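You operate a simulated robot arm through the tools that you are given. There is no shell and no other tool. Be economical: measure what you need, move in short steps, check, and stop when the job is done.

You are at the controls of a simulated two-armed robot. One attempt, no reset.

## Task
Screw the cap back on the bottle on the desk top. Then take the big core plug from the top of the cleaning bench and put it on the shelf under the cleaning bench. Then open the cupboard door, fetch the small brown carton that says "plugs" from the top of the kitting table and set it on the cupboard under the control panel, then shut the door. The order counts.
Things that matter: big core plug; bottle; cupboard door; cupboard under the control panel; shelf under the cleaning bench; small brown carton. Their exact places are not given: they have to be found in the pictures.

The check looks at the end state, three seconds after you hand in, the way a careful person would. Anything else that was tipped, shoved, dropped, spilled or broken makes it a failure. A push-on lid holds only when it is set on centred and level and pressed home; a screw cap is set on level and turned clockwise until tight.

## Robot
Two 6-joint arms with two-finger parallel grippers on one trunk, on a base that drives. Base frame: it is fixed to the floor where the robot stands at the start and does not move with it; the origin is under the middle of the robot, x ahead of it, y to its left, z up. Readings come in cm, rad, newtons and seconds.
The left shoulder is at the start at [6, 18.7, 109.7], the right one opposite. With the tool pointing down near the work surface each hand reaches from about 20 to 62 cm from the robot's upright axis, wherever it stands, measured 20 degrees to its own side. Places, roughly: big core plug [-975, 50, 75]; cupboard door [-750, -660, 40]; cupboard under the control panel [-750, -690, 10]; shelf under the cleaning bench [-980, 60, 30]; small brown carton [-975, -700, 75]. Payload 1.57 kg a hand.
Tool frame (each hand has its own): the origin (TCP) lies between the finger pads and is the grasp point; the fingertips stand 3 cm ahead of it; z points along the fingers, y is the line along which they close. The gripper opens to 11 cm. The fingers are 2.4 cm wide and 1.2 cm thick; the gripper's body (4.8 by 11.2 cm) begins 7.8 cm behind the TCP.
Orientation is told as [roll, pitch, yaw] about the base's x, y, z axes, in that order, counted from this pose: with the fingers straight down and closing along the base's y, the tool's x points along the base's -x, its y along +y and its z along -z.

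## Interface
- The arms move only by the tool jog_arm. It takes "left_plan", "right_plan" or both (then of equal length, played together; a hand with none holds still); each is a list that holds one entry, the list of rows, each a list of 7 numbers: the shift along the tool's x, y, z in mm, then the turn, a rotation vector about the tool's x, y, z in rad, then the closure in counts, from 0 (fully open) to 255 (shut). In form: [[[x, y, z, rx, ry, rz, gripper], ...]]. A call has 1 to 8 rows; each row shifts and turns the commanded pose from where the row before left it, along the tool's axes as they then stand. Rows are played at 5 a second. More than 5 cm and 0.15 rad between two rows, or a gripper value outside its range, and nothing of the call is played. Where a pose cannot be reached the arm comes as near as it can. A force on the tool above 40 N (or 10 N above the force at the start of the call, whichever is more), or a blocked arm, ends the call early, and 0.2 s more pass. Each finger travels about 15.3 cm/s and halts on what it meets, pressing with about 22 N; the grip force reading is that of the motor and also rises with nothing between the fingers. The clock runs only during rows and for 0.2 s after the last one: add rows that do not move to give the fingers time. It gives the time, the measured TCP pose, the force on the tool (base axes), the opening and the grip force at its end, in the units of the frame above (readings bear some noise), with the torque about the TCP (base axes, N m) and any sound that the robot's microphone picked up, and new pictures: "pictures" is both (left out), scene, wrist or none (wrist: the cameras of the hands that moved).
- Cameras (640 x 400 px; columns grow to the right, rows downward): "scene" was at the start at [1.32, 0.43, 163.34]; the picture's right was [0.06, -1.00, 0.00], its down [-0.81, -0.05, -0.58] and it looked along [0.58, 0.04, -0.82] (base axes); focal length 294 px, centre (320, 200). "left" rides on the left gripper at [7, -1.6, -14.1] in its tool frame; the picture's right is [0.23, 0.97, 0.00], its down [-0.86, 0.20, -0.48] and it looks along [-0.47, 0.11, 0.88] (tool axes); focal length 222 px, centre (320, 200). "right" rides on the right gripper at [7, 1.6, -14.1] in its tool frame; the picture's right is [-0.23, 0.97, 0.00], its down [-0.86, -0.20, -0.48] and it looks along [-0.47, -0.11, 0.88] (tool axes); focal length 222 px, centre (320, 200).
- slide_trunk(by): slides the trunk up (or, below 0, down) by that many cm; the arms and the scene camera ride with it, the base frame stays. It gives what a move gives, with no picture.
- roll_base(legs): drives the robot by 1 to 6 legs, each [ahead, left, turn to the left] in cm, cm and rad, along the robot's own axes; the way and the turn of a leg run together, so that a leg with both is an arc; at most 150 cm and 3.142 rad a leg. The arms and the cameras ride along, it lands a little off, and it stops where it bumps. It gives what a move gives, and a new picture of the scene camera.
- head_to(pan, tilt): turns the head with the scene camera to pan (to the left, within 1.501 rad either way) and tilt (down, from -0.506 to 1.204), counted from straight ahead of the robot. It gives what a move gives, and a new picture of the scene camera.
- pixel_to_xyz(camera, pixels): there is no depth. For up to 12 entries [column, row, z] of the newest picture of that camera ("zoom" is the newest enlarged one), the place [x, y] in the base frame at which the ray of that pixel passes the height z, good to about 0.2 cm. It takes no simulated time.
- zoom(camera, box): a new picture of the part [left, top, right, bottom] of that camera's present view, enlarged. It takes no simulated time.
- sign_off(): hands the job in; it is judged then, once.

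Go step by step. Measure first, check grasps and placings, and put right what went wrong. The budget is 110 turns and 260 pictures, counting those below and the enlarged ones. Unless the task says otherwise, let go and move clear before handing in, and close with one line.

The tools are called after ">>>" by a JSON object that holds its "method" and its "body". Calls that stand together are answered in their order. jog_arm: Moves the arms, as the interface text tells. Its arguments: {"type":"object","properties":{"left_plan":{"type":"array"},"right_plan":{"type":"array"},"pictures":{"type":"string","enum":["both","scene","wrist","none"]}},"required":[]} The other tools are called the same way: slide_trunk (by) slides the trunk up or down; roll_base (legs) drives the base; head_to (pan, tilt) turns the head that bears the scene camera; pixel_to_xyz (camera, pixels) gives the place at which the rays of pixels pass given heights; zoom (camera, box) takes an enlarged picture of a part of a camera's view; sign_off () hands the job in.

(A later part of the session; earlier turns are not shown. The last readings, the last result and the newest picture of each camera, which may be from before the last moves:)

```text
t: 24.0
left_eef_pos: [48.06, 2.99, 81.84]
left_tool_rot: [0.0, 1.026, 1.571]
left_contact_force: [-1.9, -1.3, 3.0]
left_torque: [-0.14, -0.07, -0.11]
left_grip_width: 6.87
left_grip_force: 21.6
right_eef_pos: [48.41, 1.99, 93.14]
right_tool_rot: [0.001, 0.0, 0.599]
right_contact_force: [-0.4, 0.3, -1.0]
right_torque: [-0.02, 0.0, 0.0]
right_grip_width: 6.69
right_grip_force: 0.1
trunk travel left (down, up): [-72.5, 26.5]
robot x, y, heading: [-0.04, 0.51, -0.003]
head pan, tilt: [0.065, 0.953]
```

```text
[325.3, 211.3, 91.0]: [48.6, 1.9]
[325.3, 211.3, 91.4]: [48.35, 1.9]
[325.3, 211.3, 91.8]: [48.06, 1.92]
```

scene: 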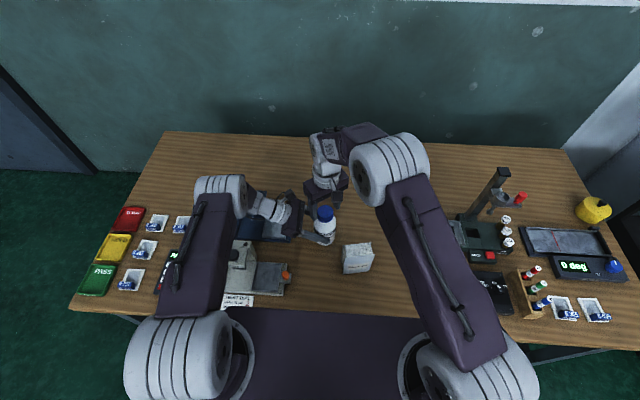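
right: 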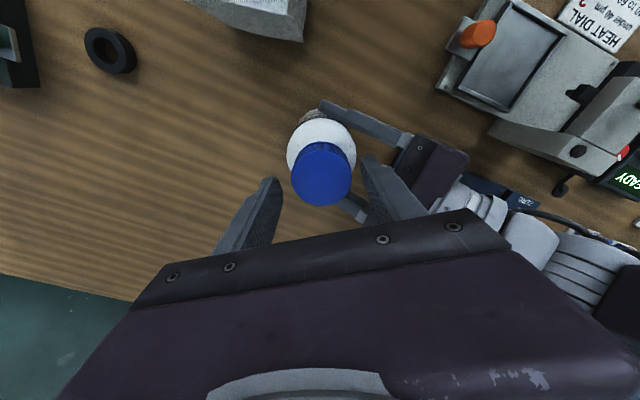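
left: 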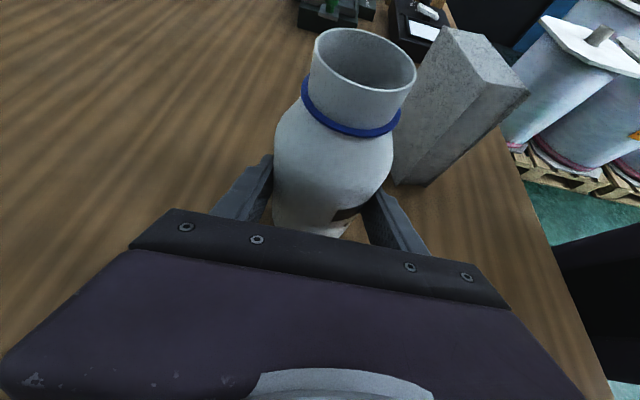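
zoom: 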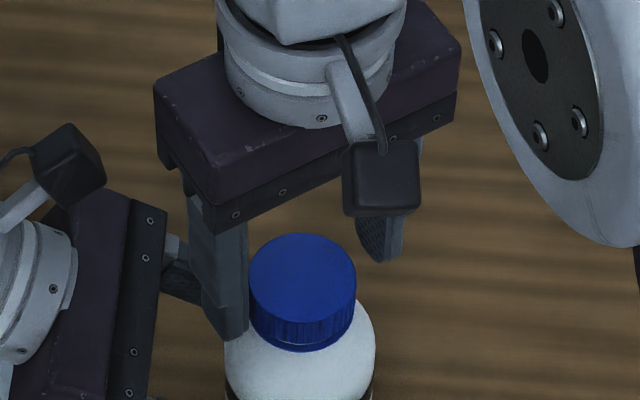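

Cap centre is (48.1,1.9), top ~91.6. I centre the open hand on it and wind back for a new grip.

>>> {"method": "jog_arm", "body": {"right_plan": [[[3.1, 1.0, 0, 0, 0, 0, 100], [0, 0, 0, 0, 0, -0.15, 100], [0, 0, 0, 0, 0, -0.15, 100], [0, 0, 0, 0, 0, -0.15, 100], [0, 0, 0, 0, 0, -0.15, 100], [0, 0, 0, 0, 0, -0.15, 100], [0, 0, 0, 0, 0, -0.15, 100], [0, 0, 0, 0, 0, -0.15, 100]]], "pictures": "none"}}

>>> {"method": "jog_arm", "body": {"right_plan": [[[0, 0, 0, 0, 0, -0.15, 100], [0, 0, 0, 0, 0, -0.15, 100], [0, 0, 0, 0, 0, -0.15, 100], [0, 0, 0, 0, 0, -0.15, 100], [0, 0, 0, 0, 0, -0.15, 100], [0, 0, 0, 0, 0, -0.15, 100], [0, 0, 0, 0, 0, 0, 100]]], "pictures": "wrist"}}

>>> {"method": "zoom", "body": {"camera": "right", "box": [240, 130, 400, 230]}}

```text
t: 25.8
left_eef_pos: [48.06, 2.87, 81.89]
left_tool_rot: [-0.001, 1.025, 1.569]
left_contact_force: [-2.8, -2.0, 3.7]
left_torque: [-0.19, -0.04, -0.04]
left_grip_width: 6.86
left_grip_force: 22.4
right_eef_pos: [48.17, 1.72, 93.16]
right_tool_rot: [0.001, -0.002, 1.653]
right_contact_force: [0.0, 0.1, -0.9]
right_torque: [0.03, 0.02, -0.01]
right_grip_width: 6.69
right_grip_force: 0.0
trunk travel left (down, up): [-72.5, 26.5]
robot x, y, heading: [-0.02, 0.58, 0.003]
head pan, tilt: [0.065, 0.953]
```

```text
t: 27.4
left_eef_pos: [48.06, 3.02, 81.88]
left_tool_rot: [-0.003, 1.023, 1.567]
left_contact_force: [-3.2, -2.0, 2.5]
left_torque: [-0.12, -0.06, -0.11]
left_grip_width: 6.86
left_grip_force: 21.7
right_eef_pos: [48.08, 1.98, 93.27]
right_tool_rot: [0.001, 0.001, 2.551]
right_contact_force: [0.4, 0.6, -0.1]
right_torque: [-0.03, 0.0, 0.0]
right_grip_width: 6.69
right_grip_force: 0.0
trunk travel left (down, up): [-72.5, 26.5]
robot x, y, heading: [-0.36, -0.35, -0.001]
head pan, tilt: [0.065, 0.953]
```

right: 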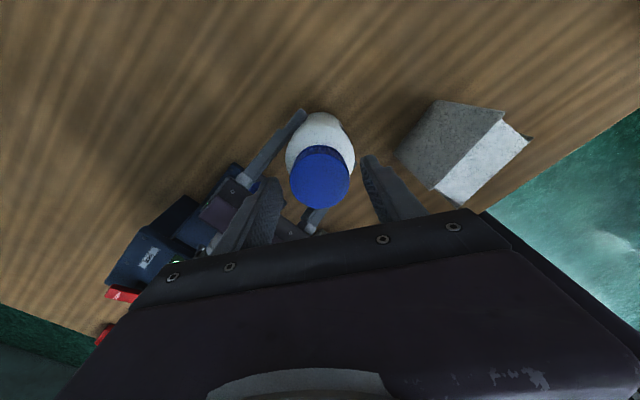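

```text
4.00 times, centred on (320, 180) of right
```

zoom: 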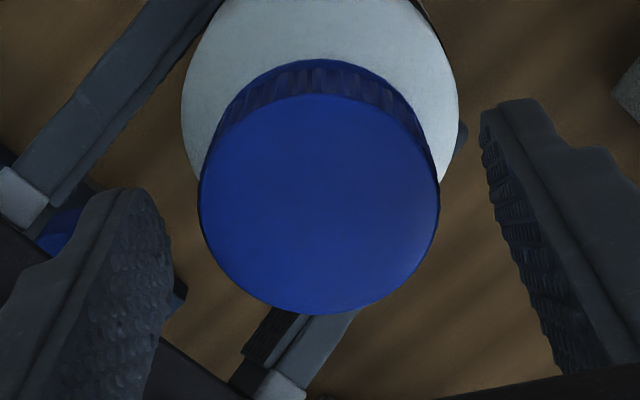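

I check the cap's centre once more in this view.

>>> {"method": "pixel_to_xyz", "body": {"camera": "right", "pixels": [[319.8, 181.2, 91.4], [319.8, 181.2, 91.8]]}}

```text
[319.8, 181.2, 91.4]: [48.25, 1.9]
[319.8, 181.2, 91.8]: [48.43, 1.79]
```

Centred within ~1 mm. I grip the cap and turn clockwise.

>>> {"method": "jog_arm", "body": {"right_plan": [[[0, 0, 0, 0, 0, 0, 255], [0, 0, 0, 0, 0, 0, 255], [0, 0, 1, 0, 0, 0.05, 255], [0, 0, 0.1, 0, 0, 0.15, 255], [0, 0, 0.1, 0, 0, 0.15, 255], [0, 0, 0.1, 0, 0, 0.15, 255], [0, 0, 0.1, 0, 0, 0.15, 255], [0, 0, 0.1, 0, 0, 0.15, 255]]], "pictures": "none"}}

>>> {"method": "jog_arm", "body": {"right_plan": [[[0, 0, 0.1, 0, 0, 0.15, 255], [0, 0, 0.1, 0, 0, 0.15, 255], [0, 0, 0.1, 0, 0, 0.15, 255], [0, 0, 0.1, 0, 0, 0.15, 255]]], "pictures": "none"}}

```text
t: 29.2
left_eef_pos: [48.1, 2.97, 81.79]
left_tool_rot: [-0.003, 1.026, 1.57]
left_contact_force: [-0.3, -5.0, -0.6]
left_torque: [0.03, -0.29, -0.05]
left_grip_width: 6.87
left_grip_force: 22.7
right_eef_pos: [48.14, 1.88, 93.01]
right_tool_rot: [-0.001, 0.0, 1.747]
right_contact_force: [-0.1, 2.9, 10.9]
right_torque: [0.02, 0.02, 0.01]
right_grip_width: 4.51
right_grip_force: 22.5
trunk travel left (down, up): [-72.5, 26.5]
robot x, y, heading: [0.03, 0.1, 0.001]
head pan, tilt: [0.065, 0.953]
```

```text
t: 30.2
left_eef_pos: [48.05, 2.97, 81.94]
left_tool_rot: [-0.002, 1.024, 1.571]
left_contact_force: [3.4, -8.4, -4.4]
left_torque: [0.32, 0.12, -0.02]
left_grip_width: 6.86
left_grip_force: 21.4
right_eef_pos: [48.03, 2.02, 93.0]
right_tool_rot: [-0.001, -0.002, 1.147]
right_contact_force: [-4.0, 7.3, 16.8]
right_torque: [0.21, 0.14, 0.01]
right_grip_width: 4.52
right_grip_force: 21.4
trunk travel left (down, up): [-72.5, 26.5]
robot x, y, heading: [0.15, 0.02, -0.007]
head pan, tilt: [0.065, 0.953]
```

Low turning torque so far, and the downward force is 17 N. I keep turning without pressing more.

>>> {"method": "jog_arm", "body": {"right_plan": [[[0, 0, 0, 0, 0, 0.15, 255], [0, 0, 0, 0, 0, 0.15, 255], [0, 0, 0, 0, 0, 0.15, 255], [0, 0, 0, 0, 0, 0.15, 255], [0, 0, 0, 0, 0, 0.15, 255], [0, 0, 0, 0, 0, 0.15, 255], [0, 0, 0, 0, 0, 0.15, 255], [0, 0, 0, 0, 0, 0.15, 255]]], "pictures": "none"}}

>>> {"method": "zoom", "body": {"camera": "left", "box": [240, 0, 480, 150]}}

>>> {"method": "zoom", "body": {"camera": "scene", "box": [280, 170, 376, 230]}}

```text
t: 32.0
left_eef_pos: [48.02, 3.02, 81.91]
left_tool_rot: [-0.003, 1.027, 1.572]
left_contact_force: [4.9, -11.5, 0.4]
left_torque: [0.43, 0.52, -0.04]
left_grip_width: 6.88
left_grip_force: 21.8
right_eef_pos: [48.08, 1.95, 92.91]
right_tool_rot: [0.0, 0.003, -0.054]
right_contact_force: [-7.6, 10.6, 4.0]
right_torque: [0.4, 0.32, 0.02]
right_grip_width: 4.56
right_grip_force: 22.3
trunk travel left (down, up): [-72.5, 26.5]
robot x, y, heading: [0.08, -0.29, 0.005]
head pan, tilt: [0.065, 0.953]
```

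```text
2.67 times, centred on (360, 75) of left
```

zoom: 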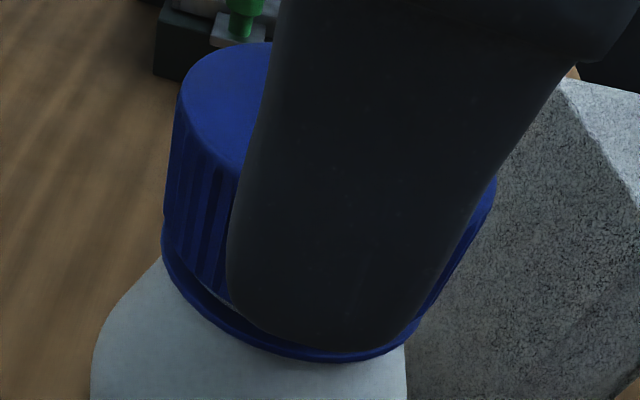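

```text
6.67 times, centred on (328, 200) of scene
```

zoom: 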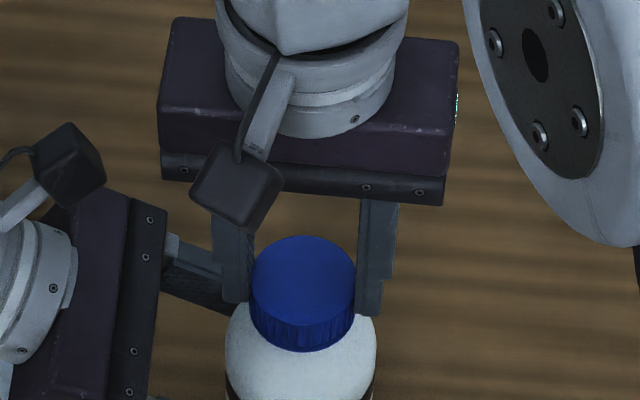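

The cap has come down almost to the blue ring. I keep turning, following it down.

>>> {"method": "jog_arm", "body": {"right_plan": [[[0, 0, 0.5, 0, 0, 0.15, 255], [0, 0, 0.2, 0, 0, 0.15, 255], [0, 0, 0.2, 0, 0, 0.15, 255], [0, 0, 0.2, 0, 0, 0.15, 255], [0, 0, 0.2, 0, 0, 0.15, 255], [0, 0, 0.2, 0, 0, 0.15, 255], [0, 0, 0.2, 0, 0, 0.15, 255], [0, 0, 0.2, 0, 0, 0.15, 255]]], "pictures": "none"}}

>>> {"method": "zoom", "body": {"camera": "left", "box": [240, 0, 480, 150]}}

```text
t: 33.8
left_eef_pos: [48.04, 2.96, 81.98]
left_tool_rot: [-0.001, 1.026, 1.57]
left_contact_force: [0.8, -2.9, 5.9]
left_torque: [-0.33, -0.46, -0.48]
left_grip_width: 6.84
left_grip_force: 22.2
right_eef_pos: [48.07, 1.87, 92.67]
right_tool_rot: [0.002, 0.0, -1.251]
right_contact_force: [2.6, 3.0, 2.8]
right_torque: [0.08, -0.22, 0.61]
right_grip_width: 4.58
right_grip_force: 21.9
trunk travel left (down, up): [-72.5, 26.5]
robot x, y, heading: [-0.02, -0.01, 0.007]
head pan, tilt: [0.065, 0.953]
```

```text
2.67 times, centred on (360, 75) of left
```

zoom: 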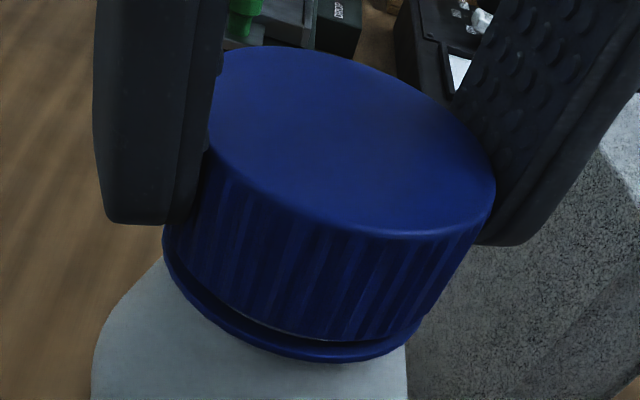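

Turning torque has risen to 0.61 Nm: it is tightening. I give a little more to confirm.

>>> {"method": "jog_arm", "body": {"right_plan": [[[0, 0, 0, 0, 0, 0.1, 255], [0, 0, 0, 0, 0, 0.1, 255], [0, 0, 0, 0, 0, 0.1, 255], [0, 0, 0, 0, 0, 0, 255]]]}}

>>> {"method": "zoom", "body": {"camera": "left", "box": [240, 0, 480, 150]}}

```text
t: 34.8
left_eef_pos: [48.16, 2.92, 82.0]
left_tool_rot: [-0.001, 1.026, 1.571]
left_contact_force: [-0.9, -1.0, 9.1]
left_torque: [-0.34, -0.18, -0.53]
left_grip_width: 6.85
left_grip_force: 22.1
right_eef_pos: [48.13, 1.97, 92.77]
right_tool_rot: [0.0, 0.0, -1.55]
right_contact_force: [1.9, 0.5, -0.6]
right_torque: [0.02, -0.11, 0.6]
right_grip_width: 4.59
right_grip_force: 21.7
trunk travel left (down, up): [-72.5, 26.5]
robot x, y, heading: [0.1, 0.04, -0.0]
head pan, tilt: [0.065, 0.953]
```

scene: 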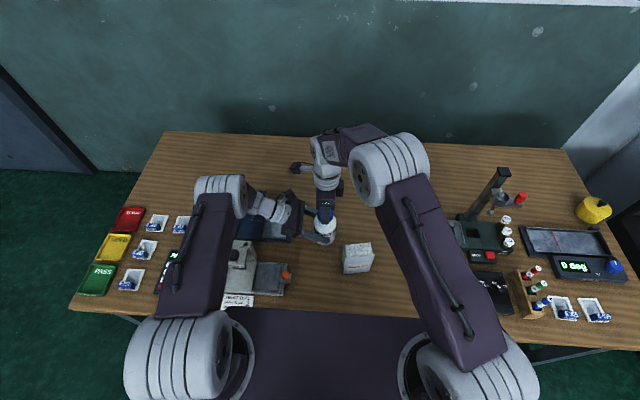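
right: 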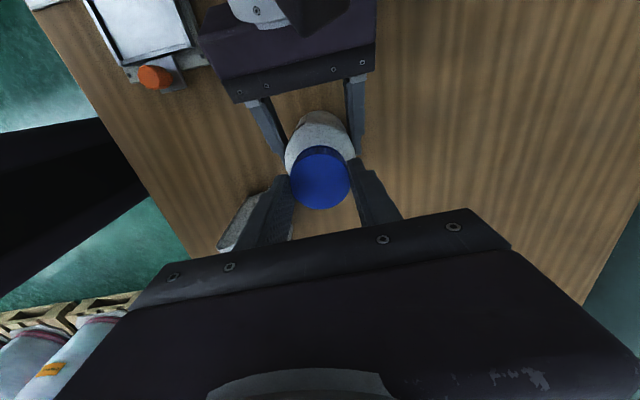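

```text
2.67 times, centred on (360, 75) of left
```

zoom: 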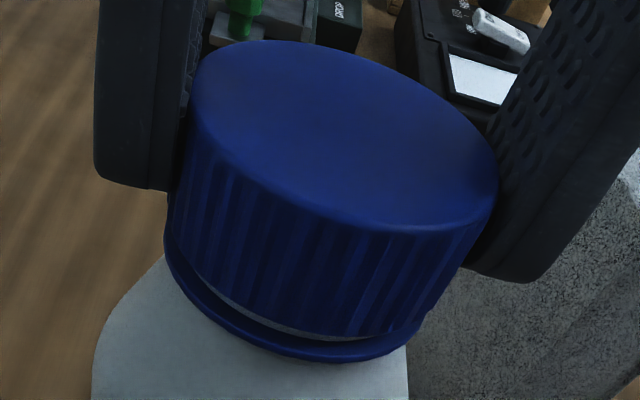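

Torque saturates at 0.6 Nm: the cap is tight. I open the right hand and lift it straight off, with the left still holding.

>>> {"method": "jog_arm", "body": {"right_plan": [[[0, 0, 0, 0, 0, 0, 80], [0, 0, 0, 0, 0, 0, 60], [0, 0, -20, 0, 0, 0, 60], [0, 0, -40, 0, 0, 0, 60], [0, 0, -45, 0, 0, 0, 60], [0, 0, -45, 0, 0, 0, 60]]], "pictures": "none"}}

>>> {"method": "jog_arm", "body": {"left_plan": [[[0, 0, 0, 0, 0, 0, 70], [0, 0, 0, 0, 0, 0, 30], [0, 0, 0, 0, 0, 0, 30], [0, 0, -30, 0, 0, 0, 30], [0, 0, -40, 0, 0, 0, 30], [0, 0, -40, 0, 0, 0, 30], [40, 0, 0, 0, 0, 0, 30], [40, 0, 0, 0, 0, 0, 30]]]}}

>>> {"method": "zoom", "body": {"camera": "scene", "box": [270, 180, 390, 255]}}

>>> {"method": "zoom", "body": {"camera": "left", "box": [200, 50, 440, 200]}}

```text
t: 36.2
left_eef_pos: [48.04, 2.98, 81.87]
left_tool_rot: [-0.001, 1.024, 1.57]
left_contact_force: [1.0, 1.5, 6.6]
left_torque: [-0.3, 0.05, 0.04]
left_grip_width: 6.82
left_grip_force: 21.9
right_eef_pos: [48.13, 1.75, 107.5]
right_tool_rot: [-0.001, 0.002, -1.549]
right_contact_force: [-0.3, 0.5, -0.6]
right_torque: [0.02, 0.0, -0.01]
right_grip_width: 8.41
right_grip_force: 0.1
trunk travel left (down, up): [-72.5, 26.5]
robot x, y, heading: [0.04, -0.11, 0.001]
head pan, tilt: [0.065, 0.953]
```

```text
t: 38.0
left_eef_pos: [48.25, 8.18, 94.46]
left_tool_rot: [-0.001, 1.024, 1.571]
left_contact_force: [0.7, -0.7, 0.0]
left_torque: [0.01, 0.01, -0.01]
left_grip_width: 9.7
left_grip_force: 0.0
right_eef_pos: [48.18, 1.68, 107.56]
right_tool_rot: [0.001, 0.0, -1.551]
right_contact_force: [-0.1, -0.4, -0.1]
right_torque: [0.03, 0.02, -0.01]
right_grip_width: 8.41
right_grip_force: 0.1
trunk travel left (down, up): [-72.5, 26.5]
robot x, y, heading: [-0.01, 0.09, 0.003]
head pan, tilt: [0.065, 0.953]
```

scene: 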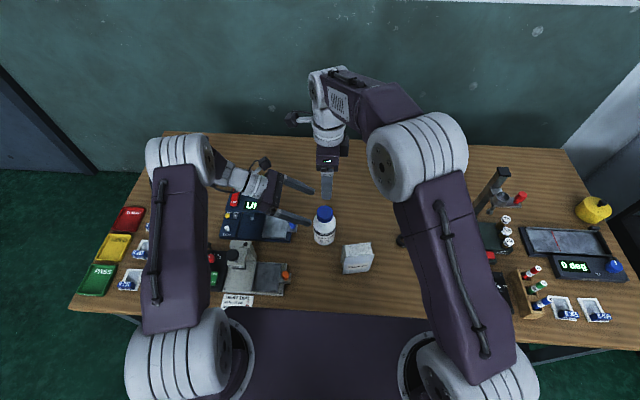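
left: 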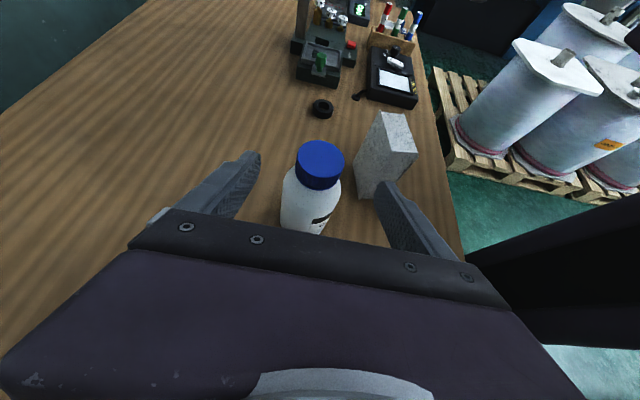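

```text
5.33 times, centred on (330, 218) of scene
```

zoom: 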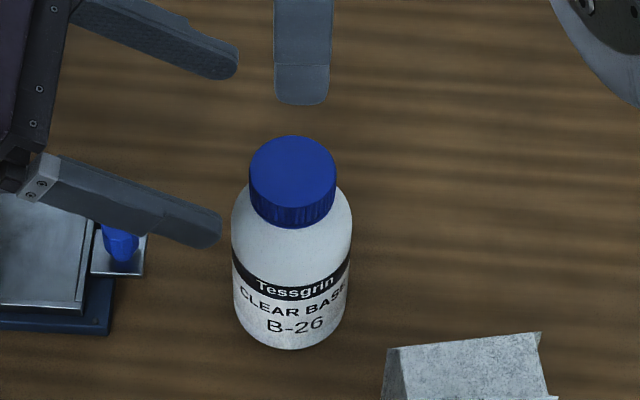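

```text
2.67 times, centred on (320, 125) of left
```

zoom: 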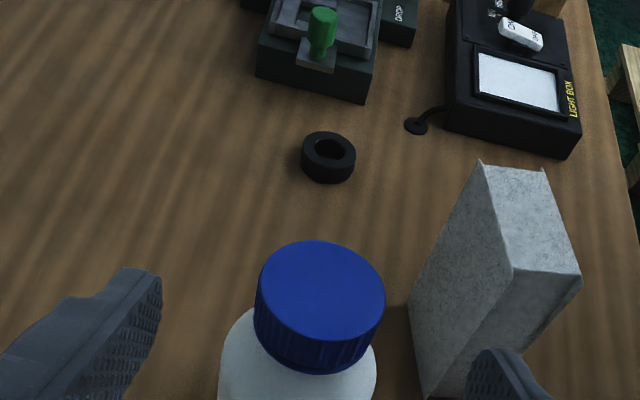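

Bottle stands capped and level. I lift both hands and bring them back to a neat pose before driving.

>>> {"method": "jog_arm", "body": {"left_plan": [[[34, 0, -20.6, 0, 0, 0, 30], [34, 0, -20.6, 0, 0, 0, 30], [34, 0, -20.6, 0, 0, 0, 30], [34, 0, -20.6, 0, 0, 0, 30], [0, 10, 0, 0, -0.146, 0, 30], [0, 10, 0, 0, -0.146, 0, 30], [0, 10, 0, 0, -0.146, 0, 30], [0, 10, 0, 0, -0.146, 0, 30]]], "right_plan": [[[-31.5, -20, -3, 0, 0, 0, 60], [-31.5, -20, -3, 0, 0, 0, 60], [-31.5, -20, -3, 0, 0, 0, 60], [-31.5, -20, -3, 0, 0, 0, 60], [-31.5, -20, -3, 0, 0, 0, 60], [-31.5, -20, -3, 0, 0, 0, 60], [-31.5, -20, -3, 0, 0, 0, 60], [-31.5, -20, -3, 0, 0, 0, 60]]], "pictures": "none"}}

>>> {"method": "jog_arm", "body": {"left_plan": [[[0, 10, 0, 0, -0.146, 0, 30], [0, 10, 0, 0, -0.146, 0, 30], [0, 10, 0, 0, -0.146, 0, 30], [0, 0, 0, 0, 0, 0.143, 30], [0, 0, 0, 0, 0, 0.143, 30], [0, 0, 0, 0, 0, 0.143, 30], [0, 0, 0, 0, 0, 0.143, 30], [0, 0, 0, 0, 0, 0.143, 30]]], "right_plan": [[[0, 0, 0, 0, 0, -0.141, 60], [0, 0, 0, 0, 0, -0.141, 60], [0, 0, 0, 0, 0, -0.141, 60], [0, 0, 0, 0, 0, -0.141, 60], [0, 0, 0, 0, 0, -0.141, 60], [0, 0, 0, 0, 0, -0.141, 60], [0, 0, 0, 0, 0, -0.141, 60], [0, 0, 0, 0, 0, -0.141, 60]]], "pictures": "none"}}

>>> {"method": "jog_arm", "body": {"left_plan": [[[0, 0, 0, 0, 0, 0.143, 30], [0, 0, 0, 0, 0, 0.143, 30], [0, 0, 0, 0, 0, 0.143, 30], [0, 0, 0, 0, 0, 0.143, 30], [0, 0, 0, 0, 0, 0.143, 30], [0, 0, 0, 0, 0, 0.141, 30]]], "right_plan": [[[0, 0, 0, 0, 0, -0.141, 60], [0, 0, 0, 0, 0, -0.141, 60], [0, 0, 0, 0, 0, -0.141, 60], [0, 0, 0, 0, 0, 0, 60], [0, 0, 0, 0, 0, 0, 60], [0, 0, 0, 0, 0, 0, 60]]], "pictures": "none"}}

>>> {"method": "head_to", "body": {"pan": 1.5, "tilt": 0.3}}

>>> {"method": "head_to", "body": {"pan": -1.5, "tilt": 0.3}}

```text
t: 39.8
left_eef_pos: [44.1, 7.89, 110.44]
left_tool_rot: [-0.001, 0.438, 1.572]
left_contact_force: [-0.8, 0.0, -0.4]
left_torque: [0.04, -0.04, 0.0]
left_grip_width: 9.7
left_grip_force: 0.0
right_eef_pos: [32.26, -23.71, 110.19]
right_tool_rot: [0.002, 0.003, -1.548]
right_contact_force: [0.2, -0.1, -0.3]
right_torque: [0.0, -0.03, 0.0]
right_grip_width: 8.4
right_grip_force: 0.1
trunk travel left (down, up): [-72.5, 26.5]
robot x, y, heading: [-0.25, 0.19, -0.002]
head pan, tilt: [0.065, 0.953]
```

```text
t: 41.6
left_eef_pos: [41.17, 8.09, 110.33]
left_tool_rot: [-0.002, 0.002, 0.853]
left_contact_force: [0.1, -0.1, -0.3]
left_torque: [0.01, 0.01, -0.02]
left_grip_width: 9.68
left_grip_force: 0.0
right_eef_pos: [32.7, -23.63, 110.16]
right_tool_rot: [0.001, 0.0, -0.418]
right_contact_force: [0.0, 0.4, 0.9]
right_torque: [-0.01, -0.02, -0.02]
right_grip_width: 8.43
right_grip_force: 0.1
trunk travel left (down, up): [-72.5, 26.5]
robot x, y, heading: [-0.29, 0.29, -0.003]
head pan, tilt: [0.065, 0.953]
```

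```text
t: 43.0
left_eef_pos: [41.26, 8.05, 110.39]
left_tool_rot: [-0.001, 0.001, -0.001]
left_contact_force: [-0.1, -0.8, 1.0]
left_torque: [-0.01, 0.02, -0.03]
left_grip_width: 9.71
left_grip_force: 0.1
right_eef_pos: [32.69, -23.7, 110.17]
right_tool_rot: [0.002, 0.0, 0.001]
right_contact_force: [0.3, -1.2, 0.4]
right_torque: [0.0, 0.01, 0.03]
right_grip_width: 8.41
right_grip_force: 0.2
trunk travel left (down, up): [-72.5, 26.5]
robot x, y, heading: [-0.29, -0.17, -0.0]
head pan, tilt: [0.065, 0.953]
```

```text
t: 44.6
left_eef_pos: [41.22, 8.08, 110.32]
left_tool_rot: [-0.003, 0.0, 0.001]
left_contact_force: [-0.1, -0.4, 0.4]
left_torque: [0.01, -0.03, -0.03]
left_grip_width: 9.7
left_grip_force: 0.1
right_eef_pos: [32.64, -23.7, 110.1]
right_tool_rot: [0.001, -0.002, 0.003]
right_contact_force: [0.4, -0.3, 0.3]
right_torque: [-0.01, 0.03, 0.0]
right_grip_width: 8.41
right_grip_force: 0.1
trunk travel left (down, up): [-72.5, 26.5]
robot x, y, heading: [0.01, -0.06, -0.003]
head pan, tilt: [1.499, 0.3]
```

scene: 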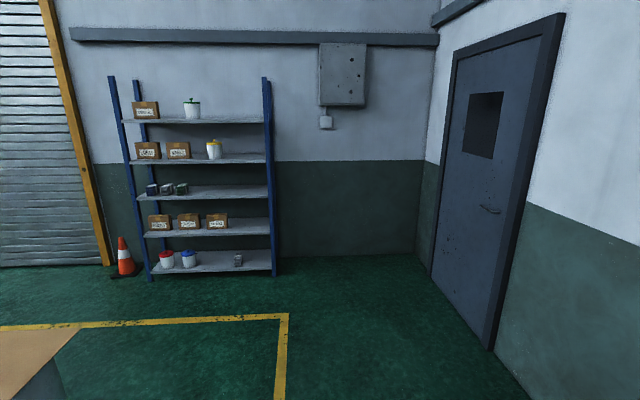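

```text
t: 47.2
left_eef_pos: [41.26, 8.04, 110.32]
left_tool_rot: [-0.001, -0.001, 0.002]
left_contact_force: [-0.5, 0.2, 0.1]
left_torque: [0.01, 0.01, -0.01]
left_grip_width: 9.69
left_grip_force: 0.0
right_eef_pos: [32.67, -23.82, 110.2]
right_tool_rot: [0.002, 0.0, 0.002]
right_contact_force: [-0.2, -0.2, 0.0]
right_torque: [-0.01, -0.01, -0.01]
right_grip_width: 8.43
right_grip_force: 0.0
trunk travel left (down, up): [-72.5, 26.5]
robot x, y, heading: [0.15, -0.12, -0.002]
head pan, tilt: [-1.499, 0.3]
```

scene: 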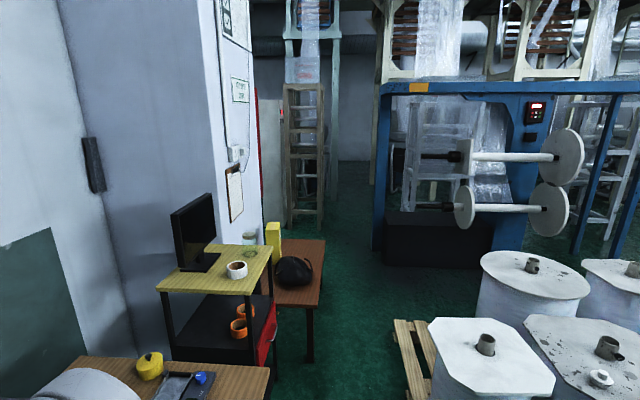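

The left side is open floor, the right side has pallets. I back up a little and turn to look the other way.

>>> {"method": "roll_base", "body": {"legs": [[-20, 0, 0], [0, 0, 1.5]]}}

>>> {"method": "head_to", "body": {"pan": 0.7, "tilt": 0.3}}

>>> {"method": "head_to", "body": {"pan": 1.5, "tilt": 0.3}}

```text
t: 52.4
left_eef_pos: [-24.46, 41.7, 110.31]
left_tool_rot: [-0.002, 0.0, 1.488]
left_contact_force: [0.1, -0.1, -0.7]
left_torque: [0.0, 0.0, -0.02]
left_grip_width: 9.71
left_grip_force: 0.0
right_eef_pos: [6.34, 30.58, 110.18]
right_tool_rot: [0.002, 0.0, 1.49]
right_contact_force: [0.7, 0.1, 0.6]
right_torque: [0.03, -0.01, -0.01]
right_grip_width: 8.38
right_grip_force: 0.0
trunk travel left (down, up): [-72.5, 26.5]
robot x, y, heading: [-20.1, -0.09, 1.488]
head pan, tilt: [-1.499, 0.3]
```

scene: 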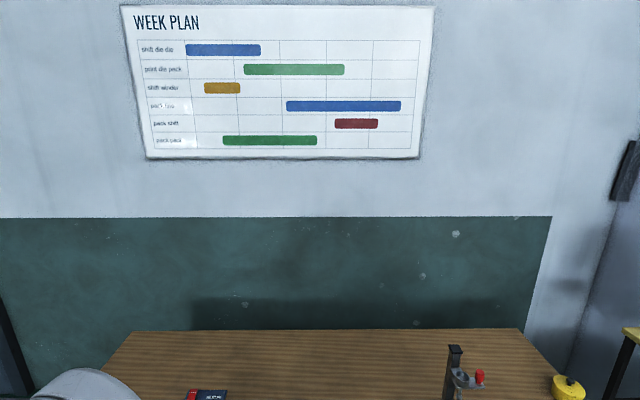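

```text
t: 54.5
left_eef_pos: [-24.47, 41.68, 110.33]
left_tool_rot: [0.0, 0.002, 1.487]
left_contact_force: [-0.3, 0.0, -0.7]
left_torque: [-0.01, -0.03, -0.01]
left_grip_width: 9.7
left_grip_force: 0.1
right_eef_pos: [6.5, 30.58, 110.09]
right_tool_rot: [-0.001, -0.001, 1.487]
right_contact_force: [0.6, 0.1, -0.9]
right_torque: [-0.01, 0.02, -0.01]
right_grip_width: 8.38
right_grip_force: 0.1
trunk travel left (down, up): [-72.5, 26.5]
robot x, y, heading: [-19.63, -0.14, 1.488]
head pan, tilt: [0.7, 0.3]
```

scene: 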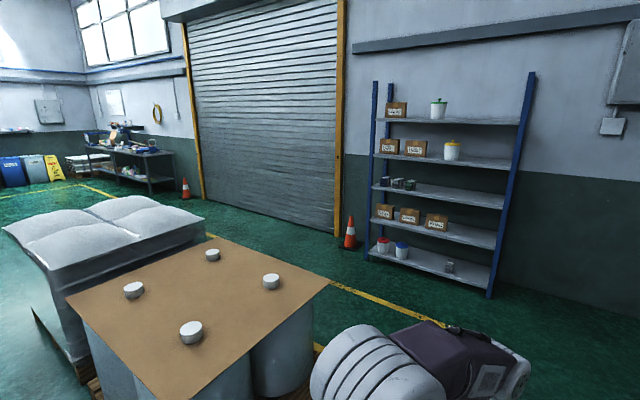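

```text
t: 55.6
left_eef_pos: [-24.47, 41.66, 110.36]
left_tool_rot: [-0.002, -0.001, 1.488]
left_contact_force: [-0.3, 0.1, 0.3]
left_torque: [-0.02, -0.01, -0.02]
left_grip_width: 9.7
left_grip_force: 0.1
right_eef_pos: [6.51, 30.56, 110.08]
right_tool_rot: [0.0, 0.001, 1.49]
right_contact_force: [0.0, 0.1, 0.1]
right_torque: [0.01, 0.02, 0.03]
right_grip_width: 8.42
right_grip_force: 0.0
trunk travel left (down, up): [-72.5, 26.5]
robot x, y, heading: [-19.64, -0.17, 1.487]
head pan, tilt: [1.499, 0.3]
```

scene: 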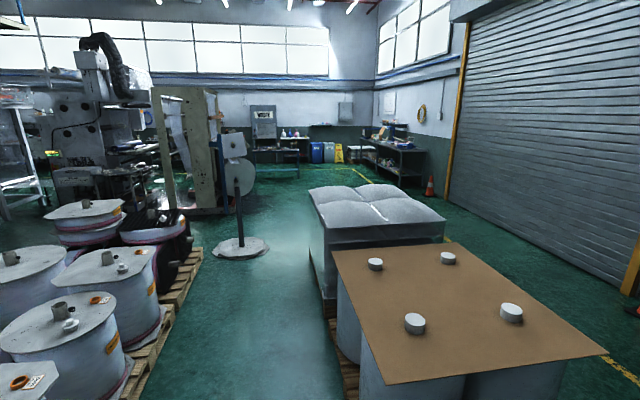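

I see a corridor behind: rolls on pallets on the left, stacks on the right, a round-footed roll stand at (240,248), and the cleaning bench with bottles at (280,140). I measure floor points.

>>> {"method": "pixel_to_xyz", "body": {"camera": "scene", "pixels": [[130, 399, 0], [160, 340, 0], [203, 250, 0], [345, 395, 0], [322, 285, 0], [212, 248, 0], [240, 259, 0], [270, 248, 0], [231, 212, 0], [255, 178, 0], [300, 178, 0], [300, 240, 0]]}}

>>> {"method": "zoom", "body": {"camera": "scene", "box": [200, 90, 360, 190]}}

```text
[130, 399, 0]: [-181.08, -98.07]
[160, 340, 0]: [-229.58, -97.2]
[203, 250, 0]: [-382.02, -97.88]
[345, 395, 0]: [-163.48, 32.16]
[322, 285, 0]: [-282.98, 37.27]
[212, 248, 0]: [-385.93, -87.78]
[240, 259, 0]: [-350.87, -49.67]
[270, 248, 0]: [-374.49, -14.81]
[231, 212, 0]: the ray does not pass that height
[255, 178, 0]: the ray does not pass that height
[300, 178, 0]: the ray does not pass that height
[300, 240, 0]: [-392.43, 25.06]
```

```text
4.00 times, centred on (280, 140) of scene
```

zoom: 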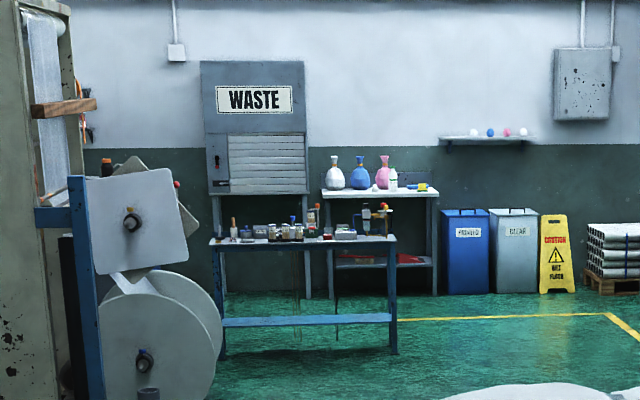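

The corridor runs between y=-97 and y=+32. I turn to face it, drive along its middle and look with the head straight.

>>> {"method": "roll_base", "body": {"legs": [[0, 0, 1.65], [0, 30, 0], [130, 0, 0], [60, 0, 0]]}}

>>> {"method": "head_to", "body": {"pan": 0, "tilt": 0.45}}

```text
t: 70.7
left_eef_pos: [-249.8, -37.03, 110.49]
left_tool_rot: [0.0, 0.0, -3.139]
left_contact_force: [-0.1, 0.0, -0.3]
left_torque: [0.0, 0.02, 0.0]
left_grip_width: 9.72
left_grip_force: 0.1
right_eef_pos: [-241.32, -5.21, 110.18]
right_tool_rot: [-0.001, 0.0, -3.137]
right_contact_force: [-0.6, -0.4, 0.5]
right_torque: [-0.01, 0.01, 0.01]
right_grip_width: 8.42
right_grip_force: 0.0
trunk travel left (down, up): [-72.5, 26.5]
robot x, y, heading: [-208.9, -28.64, -3.138]
head pan, tilt: [1.499, 0.3]
```

scene: 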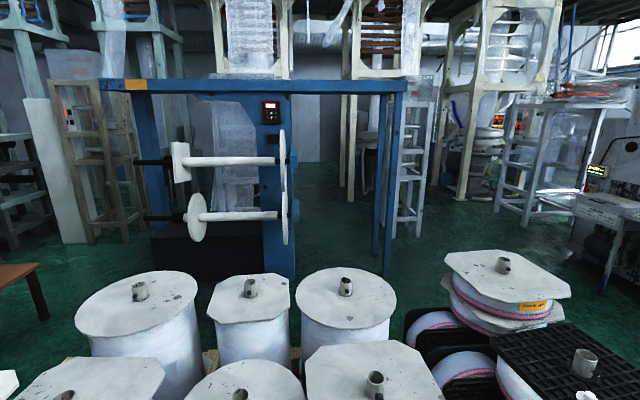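

```text
t: 72.2
left_eef_pos: [-249.82, -36.98, 110.41]
left_tool_rot: [-0.001, -0.001, -3.141]
left_contact_force: [-0.2, 0.2, 0.0]
left_torque: [-0.01, 0.0, 0.01]
left_grip_width: 9.68
left_grip_force: 0.0
right_eef_pos: [-241.42, -5.23, 110.03]
right_tool_rot: [0.001, 0.002, -3.135]
right_contact_force: [0.9, 0.3, 0.2]
right_torque: [-0.02, 0.0, 0.0]
right_grip_width: 8.4
right_grip_force: 0.0
trunk travel left (down, up): [-72.5, 26.5]
robot x, y, heading: [-208.58, -28.62, -3.14]
head pan, tilt: [0.0, 0.45]
```

scene: 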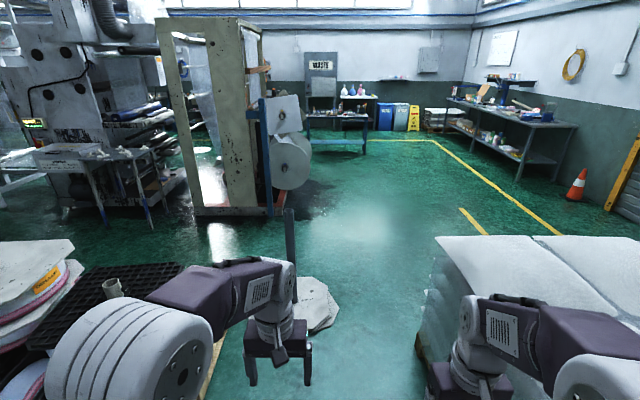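

>>> {"method": "pixel_to_xyz", "body": {"camera": "scene", "pixels": [[343, 315, 0], [335, 290, 0], [310, 277, 0], [418, 355, 0], [425, 290, 0], [432, 250, 0], [290, 270, 0], [270, 215, 0], [313, 155, 0], [368, 153, 0], [460, 209, 0]]}}

>>> {"method": "zoom", "body": {"camera": "scene", "box": [260, 180, 460, 305]}}

```text
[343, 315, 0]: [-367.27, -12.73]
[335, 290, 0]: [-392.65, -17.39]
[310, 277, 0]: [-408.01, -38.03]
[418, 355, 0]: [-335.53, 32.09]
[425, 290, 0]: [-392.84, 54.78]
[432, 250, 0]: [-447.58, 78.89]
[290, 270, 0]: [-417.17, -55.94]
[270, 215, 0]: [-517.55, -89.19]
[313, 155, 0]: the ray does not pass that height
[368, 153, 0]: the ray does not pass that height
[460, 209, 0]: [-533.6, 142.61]
```

```text
3.20 times, centred on (360, 242) of scene
```

zoom: 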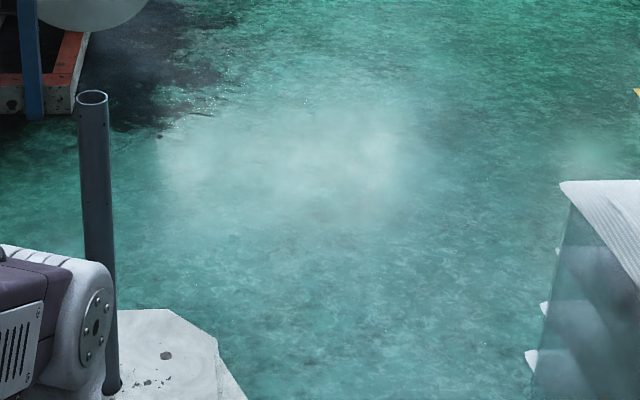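

The gap between the stand foot (-367,-13) and the stack corner (-335,32) is only ~55 cm: too tight. I look to the right to judge the aisle by the roll door.

>>> {"method": "head_to", "body": {"pan": -0.9, "tilt": 0.35}}

>>> {"method": "head_to", "body": {"pan": -1.5, "tilt": 0.35}}

```text
t: 73.5
left_eef_pos: [-249.75, -37.09, 110.22]
left_tool_rot: [0.0, -0.001, -3.14]
left_contact_force: [0.6, -0.1, -0.5]
left_torque: [0.0, -0.04, -0.01]
left_grip_width: 9.71
left_grip_force: 0.1
right_eef_pos: [-241.48, -5.42, 109.96]
right_tool_rot: [0.0, -0.001, -3.136]
right_contact_force: [0.0, 0.0, 0.6]
right_torque: [0.06, -0.01, 0.0]
right_grip_width: 8.46
right_grip_force: 0.1
trunk travel left (down, up): [-72.5, 26.5]
robot x, y, heading: [-208.8, -29.19, -3.137]
head pan, tilt: [-0.901, 0.351]
```

scene: 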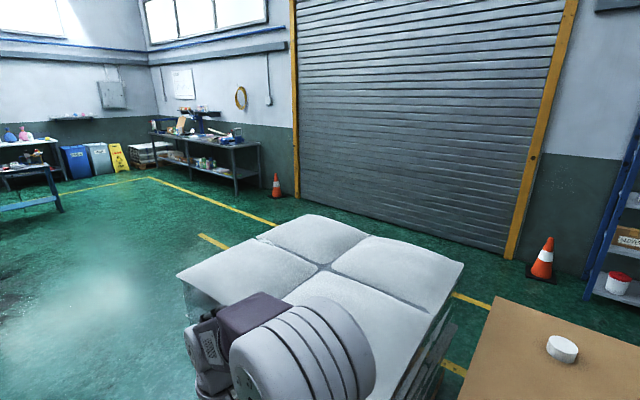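

```text
t: 74.5
left_eef_pos: [-249.75, -36.96, 110.44]
left_tool_rot: [-0.003, 0.001, -3.14]
left_contact_force: [-0.5, 0.1, 0.3]
left_torque: [-0.03, 0.0, 0.0]
left_grip_width: 9.67
left_grip_force: 0.0
right_eef_pos: [-241.39, -5.22, 110.07]
right_tool_rot: [0.001, -0.001, -3.135]
right_contact_force: [0.5, 0.6, -0.3]
right_torque: [-0.03, -0.02, 0.0]
right_grip_width: 8.42
right_grip_force: 0.0
trunk travel left (down, up): [-72.5, 26.5]
robot x, y, heading: [-208.73, -29.03, -3.14]
head pan, tilt: [-1.499, 0.351]
```

scene: 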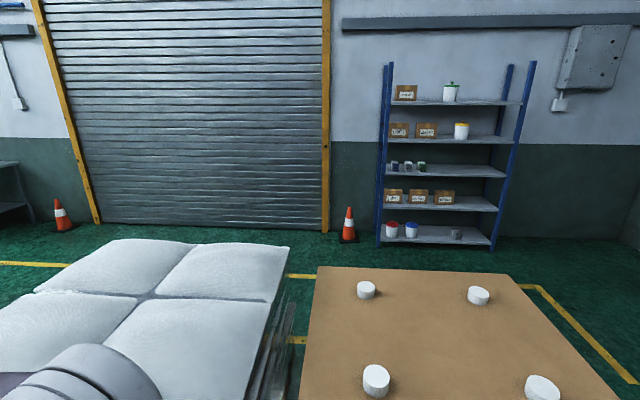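

The aisle in front of the roll door looks ~120 cm wide. I go back out, over to y≈205, and along it.

>>> {"method": "roll_base", "body": {"legs": [[-140, 0, 0], [-48, 0, 0], [0, -150, 0], [0, -84, 0], [60, 0, 0]]}}

>>> {"method": "head_to", "body": {"pan": 0.2, "tilt": 0.4}}

```text
t: 97.9
left_eef_pos: [-127.5, 194.8, 110.4]
left_tool_rot: [-0.003, -0.001, -3.101]
left_contact_force: [0.2, 0.1, -0.2]
left_torque: [-0.02, 0.03, 0.01]
left_grip_width: 9.71
left_grip_force: 0.0
right_eef_pos: [-120.35, 226.94, 110.11]
right_tool_rot: [0.002, -0.002, -3.097]
right_contact_force: [-0.3, -0.7, -0.5]
right_torque: [-0.03, 0.03, -0.03]
right_grip_width: 8.41
right_grip_force: 0.0
trunk travel left (down, up): [-72.5, 26.5]
robot x, y, heading: [-86.63, 204.53, -3.099]
head pan, tilt: [-1.499, 0.351]
```

scene: 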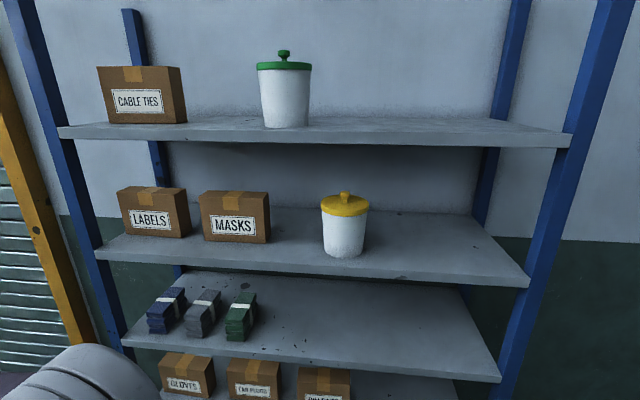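

```text
t: 99.6
left_eef_pos: [-127.6, 194.79, 110.36]
left_tool_rot: [-0.002, 0.001, -3.101]
left_contact_force: [0.0, 0.1, 0.5]
left_torque: [0.01, 0.01, 0.0]
left_grip_width: 9.71
left_grip_force: 0.2
right_eef_pos: [-120.43, 226.81, 110.01]
right_tool_rot: [0.002, -0.001, -3.096]
right_contact_force: [-0.1, 0.6, -0.6]
right_torque: [-0.01, 0.0, -0.01]
right_grip_width: 8.42
right_grip_force: 0.0
trunk travel left (down, up): [-72.5, 26.5]
robot x, y, heading: [-86.98, 204.41, -3.1]
head pan, tilt: [0.201, 0.4]
```

scene: 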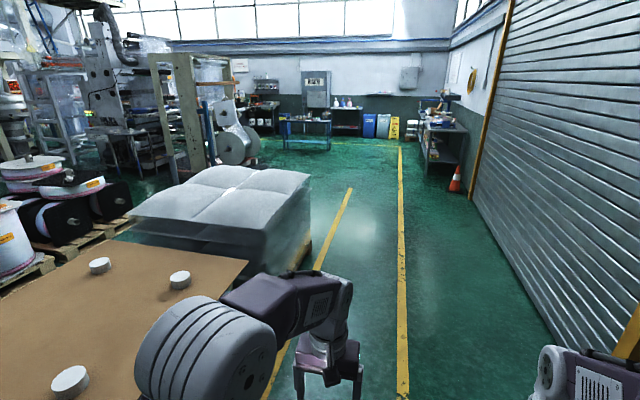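

The aisle is clear, with the bench at (305,130). I fix the heading and drive along it.

>>> {"method": "roll_base", "body": {"legs": [[0, 0, -0.042], [150, 12, 0], [150, 0, 0], [140, 0, 0], [100, 70, 0]]}}

>>> {"method": "head_to", "body": {"pan": 0.1, "tilt": 0.35}}

```text
refused: leg 2 is longer than a leg can be; nothing moved
```

```text
t: 100.3
left_eef_pos: [-127.63, 194.78, 110.5]
left_tool_rot: [-0.002, 0.0, -3.1]
left_contact_force: [-0.3, 0.5, 0.0]
left_torque: [-0.02, 0.01, 0.01]
left_grip_width: 9.7
left_grip_force: 0.0
right_eef_pos: [-120.39, 226.86, 110.06]
right_tool_rot: [-0.002, 0.0, -3.097]
right_contact_force: [-0.2, 0.5, -0.3]
right_torque: [0.02, 0.0, -0.03]
right_grip_width: 8.43
right_grip_force: 0.1
trunk travel left (down, up): [-72.5, 26.5]
robot x, y, heading: [-86.88, 204.35, -3.1]
head pan, tilt: [0.099, 0.351]
```

scene: 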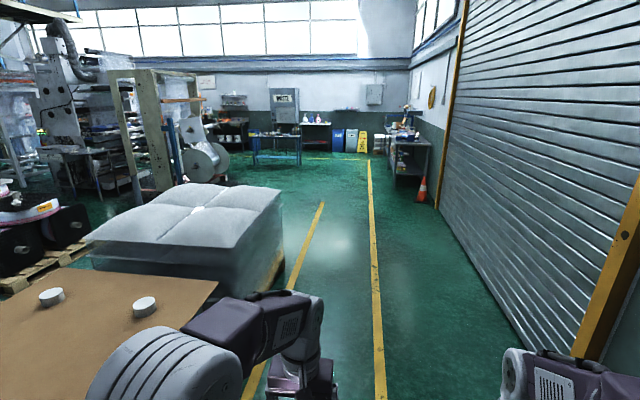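

Leg was too long; same route with shorter legs.

>>> {"method": "roll_base", "body": {"legs": [[0, 0, -0.042], [145, 12, 0], [148, 0, 0], [140, 0, 0], [110, 70, 0]]}}

>>> {"method": "head_to", "body": {"pan": 0.1, "tilt": 0.45}}

```text
t: 127.7
left_eef_pos: [-672.06, 111.0, 110.43]
left_tool_rot: [-0.002, 0.001, -3.13]
left_contact_force: [0.7, -0.1, -0.1]
left_torque: [0.01, 0.0, 0.0]
left_grip_width: 9.71
left_grip_force: 0.1
right_eef_pos: [-663.99, 142.89, 110.06]
right_tool_rot: [0.0, -0.001, -3.125]
right_contact_force: [-0.2, -0.5, -0.1]
right_torque: [-0.03, 0.0, 0.0]
right_grip_width: 8.39
right_grip_force: 0.1
trunk travel left (down, up): [-72.5, 26.5]
robot x, y, heading: [-631.01, 119.62, -3.123]
head pan, tilt: [0.099, 0.351]
```

scene: 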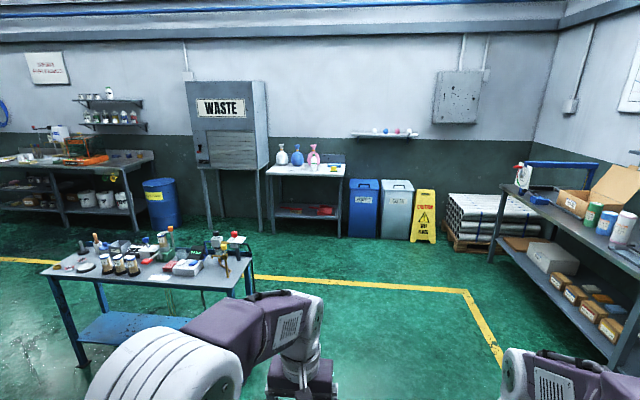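

```text
t: 128.3
left_eef_pos: [-672.14, 111.09, 110.43]
left_tool_rot: [-0.002, 0.0, -3.128]
left_contact_force: [-0.9, -0.4, -0.2]
left_torque: [0.0, -0.02, -0.03]
left_grip_width: 9.68
left_grip_force: 0.1
right_eef_pos: [-664.04, 142.81, 110.13]
right_tool_rot: [0.001, -0.001, -3.124]
right_contact_force: [0.0, -0.2, -0.4]
right_torque: [0.04, 0.0, 0.0]
right_grip_width: 8.43
right_grip_force: 0.0
trunk travel left (down, up): [-72.5, 26.5]
robot x, y, heading: [-630.92, 119.86, -3.126]
head pan, tilt: [0.099, 0.45]
```

scene: 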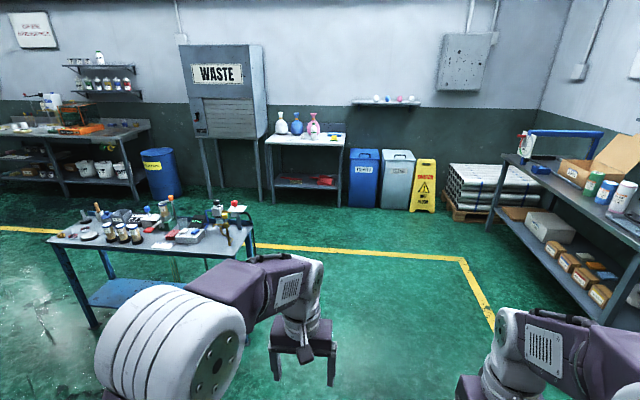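

The coordinates put the cleaning bench at pixel (300,138): the table with the spray bottles and a shelf beneath. I zoom on it.

>>> {"method": "zoom", "body": {"camera": "scene", "box": [256, 100, 368, 210]}}

>>> {"method": "pixel_to_xyz", "body": {"camera": "scene", "pixels": [[265, 143, 75], [343, 148, 75], [345, 135, 75], [270, 134, 75], [273, 186, 30], [337, 189, 30], [88, 325, 0], [253, 250, 74], [348, 205, 0], [378, 207, 0]]}}

```text
3.64 times, centred on (312, 155) of scene
```

zoom: 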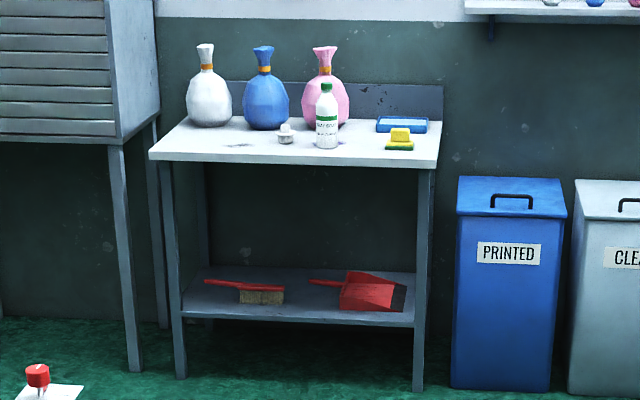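

```text
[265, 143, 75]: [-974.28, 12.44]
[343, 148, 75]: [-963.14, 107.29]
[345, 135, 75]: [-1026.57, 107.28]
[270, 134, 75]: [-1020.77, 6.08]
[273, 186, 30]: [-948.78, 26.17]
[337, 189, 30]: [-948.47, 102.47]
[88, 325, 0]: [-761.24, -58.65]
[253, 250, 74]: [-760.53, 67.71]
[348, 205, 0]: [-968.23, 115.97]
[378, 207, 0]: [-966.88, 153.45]
```

The big core plug is the white knob at zoom (286,133). The blue table's corner is at (-760,68); I check its far edge before routing round it.

>>> {"method": "pixel_to_xyz", "body": {"camera": "scene", "pixels": [[248, 226, 74], [240, 220, 74], [302.7, 138, 75], [302.7, 136, 77]]}}

>>> {"method": "roll_base", "body": {"legs": [[0, 0, -0.016], [140, -15, 0], [95, 0, 0]]}}

>>> {"method": "head_to", "body": {"pan": 0.7, "tilt": 0.6}}

```text
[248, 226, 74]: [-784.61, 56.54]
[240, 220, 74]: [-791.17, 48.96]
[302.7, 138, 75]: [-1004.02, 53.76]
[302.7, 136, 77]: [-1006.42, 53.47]
```

```text
t: 140.2
left_eef_pos: [-904.43, 126.0, 110.3]
left_tool_rot: [-0.001, 0.0, -3.141]
left_contact_force: [0.7, -0.2, 0.2]
left_torque: [0.0, 0.03, -0.02]
left_grip_width: 9.69
left_grip_force: 0.1
right_eef_pos: [-895.94, 157.59, 110.07]
right_tool_rot: [0.0, 0.0, -3.139]
right_contact_force: [-0.6, 0.0, -0.7]
right_torque: [-0.02, -0.01, -0.01]
right_grip_width: 8.43
right_grip_force: 0.0
trunk travel left (down, up): [-72.5, 26.5]
robot x, y, heading: [-863.37, 134.06, -3.143]
head pan, tilt: [0.099, 0.45]
```

scene: 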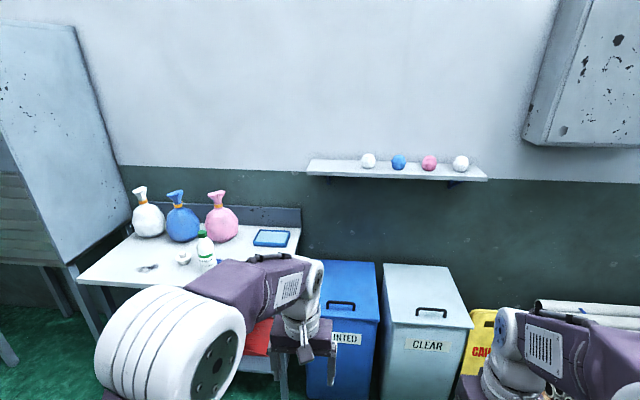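

```text
t: 141.2
left_eef_pos: [-904.54, 125.98, 110.38]
left_tool_rot: [-0.001, -0.001, -3.144]
left_contact_force: [-0.1, 0.5, -0.8]
left_torque: [0.01, -0.02, 0.02]
left_grip_width: 9.69
left_grip_force: 0.0
right_eef_pos: [-896.05, 157.67, 110.13]
right_tool_rot: [0.0, -0.002, -3.141]
right_contact_force: [0.4, -0.5, -0.3]
right_torque: [-0.02, 0.02, 0.01]
right_grip_width: 8.43
right_grip_force: 0.0
trunk travel left (down, up): [-72.5, 26.5]
robot x, y, heading: [-863.36, 134.11, -3.138]
head pan, tilt: [0.7, 0.6]
```

scene: 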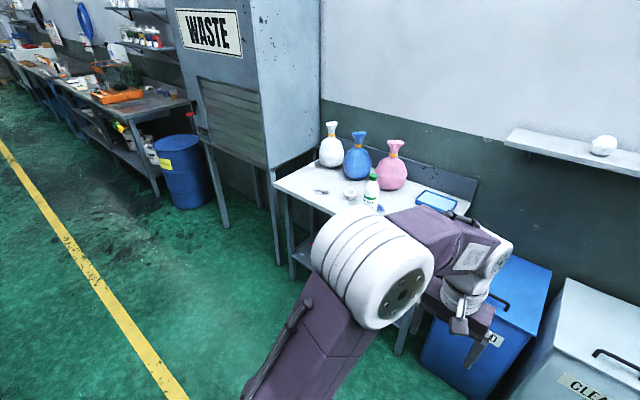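

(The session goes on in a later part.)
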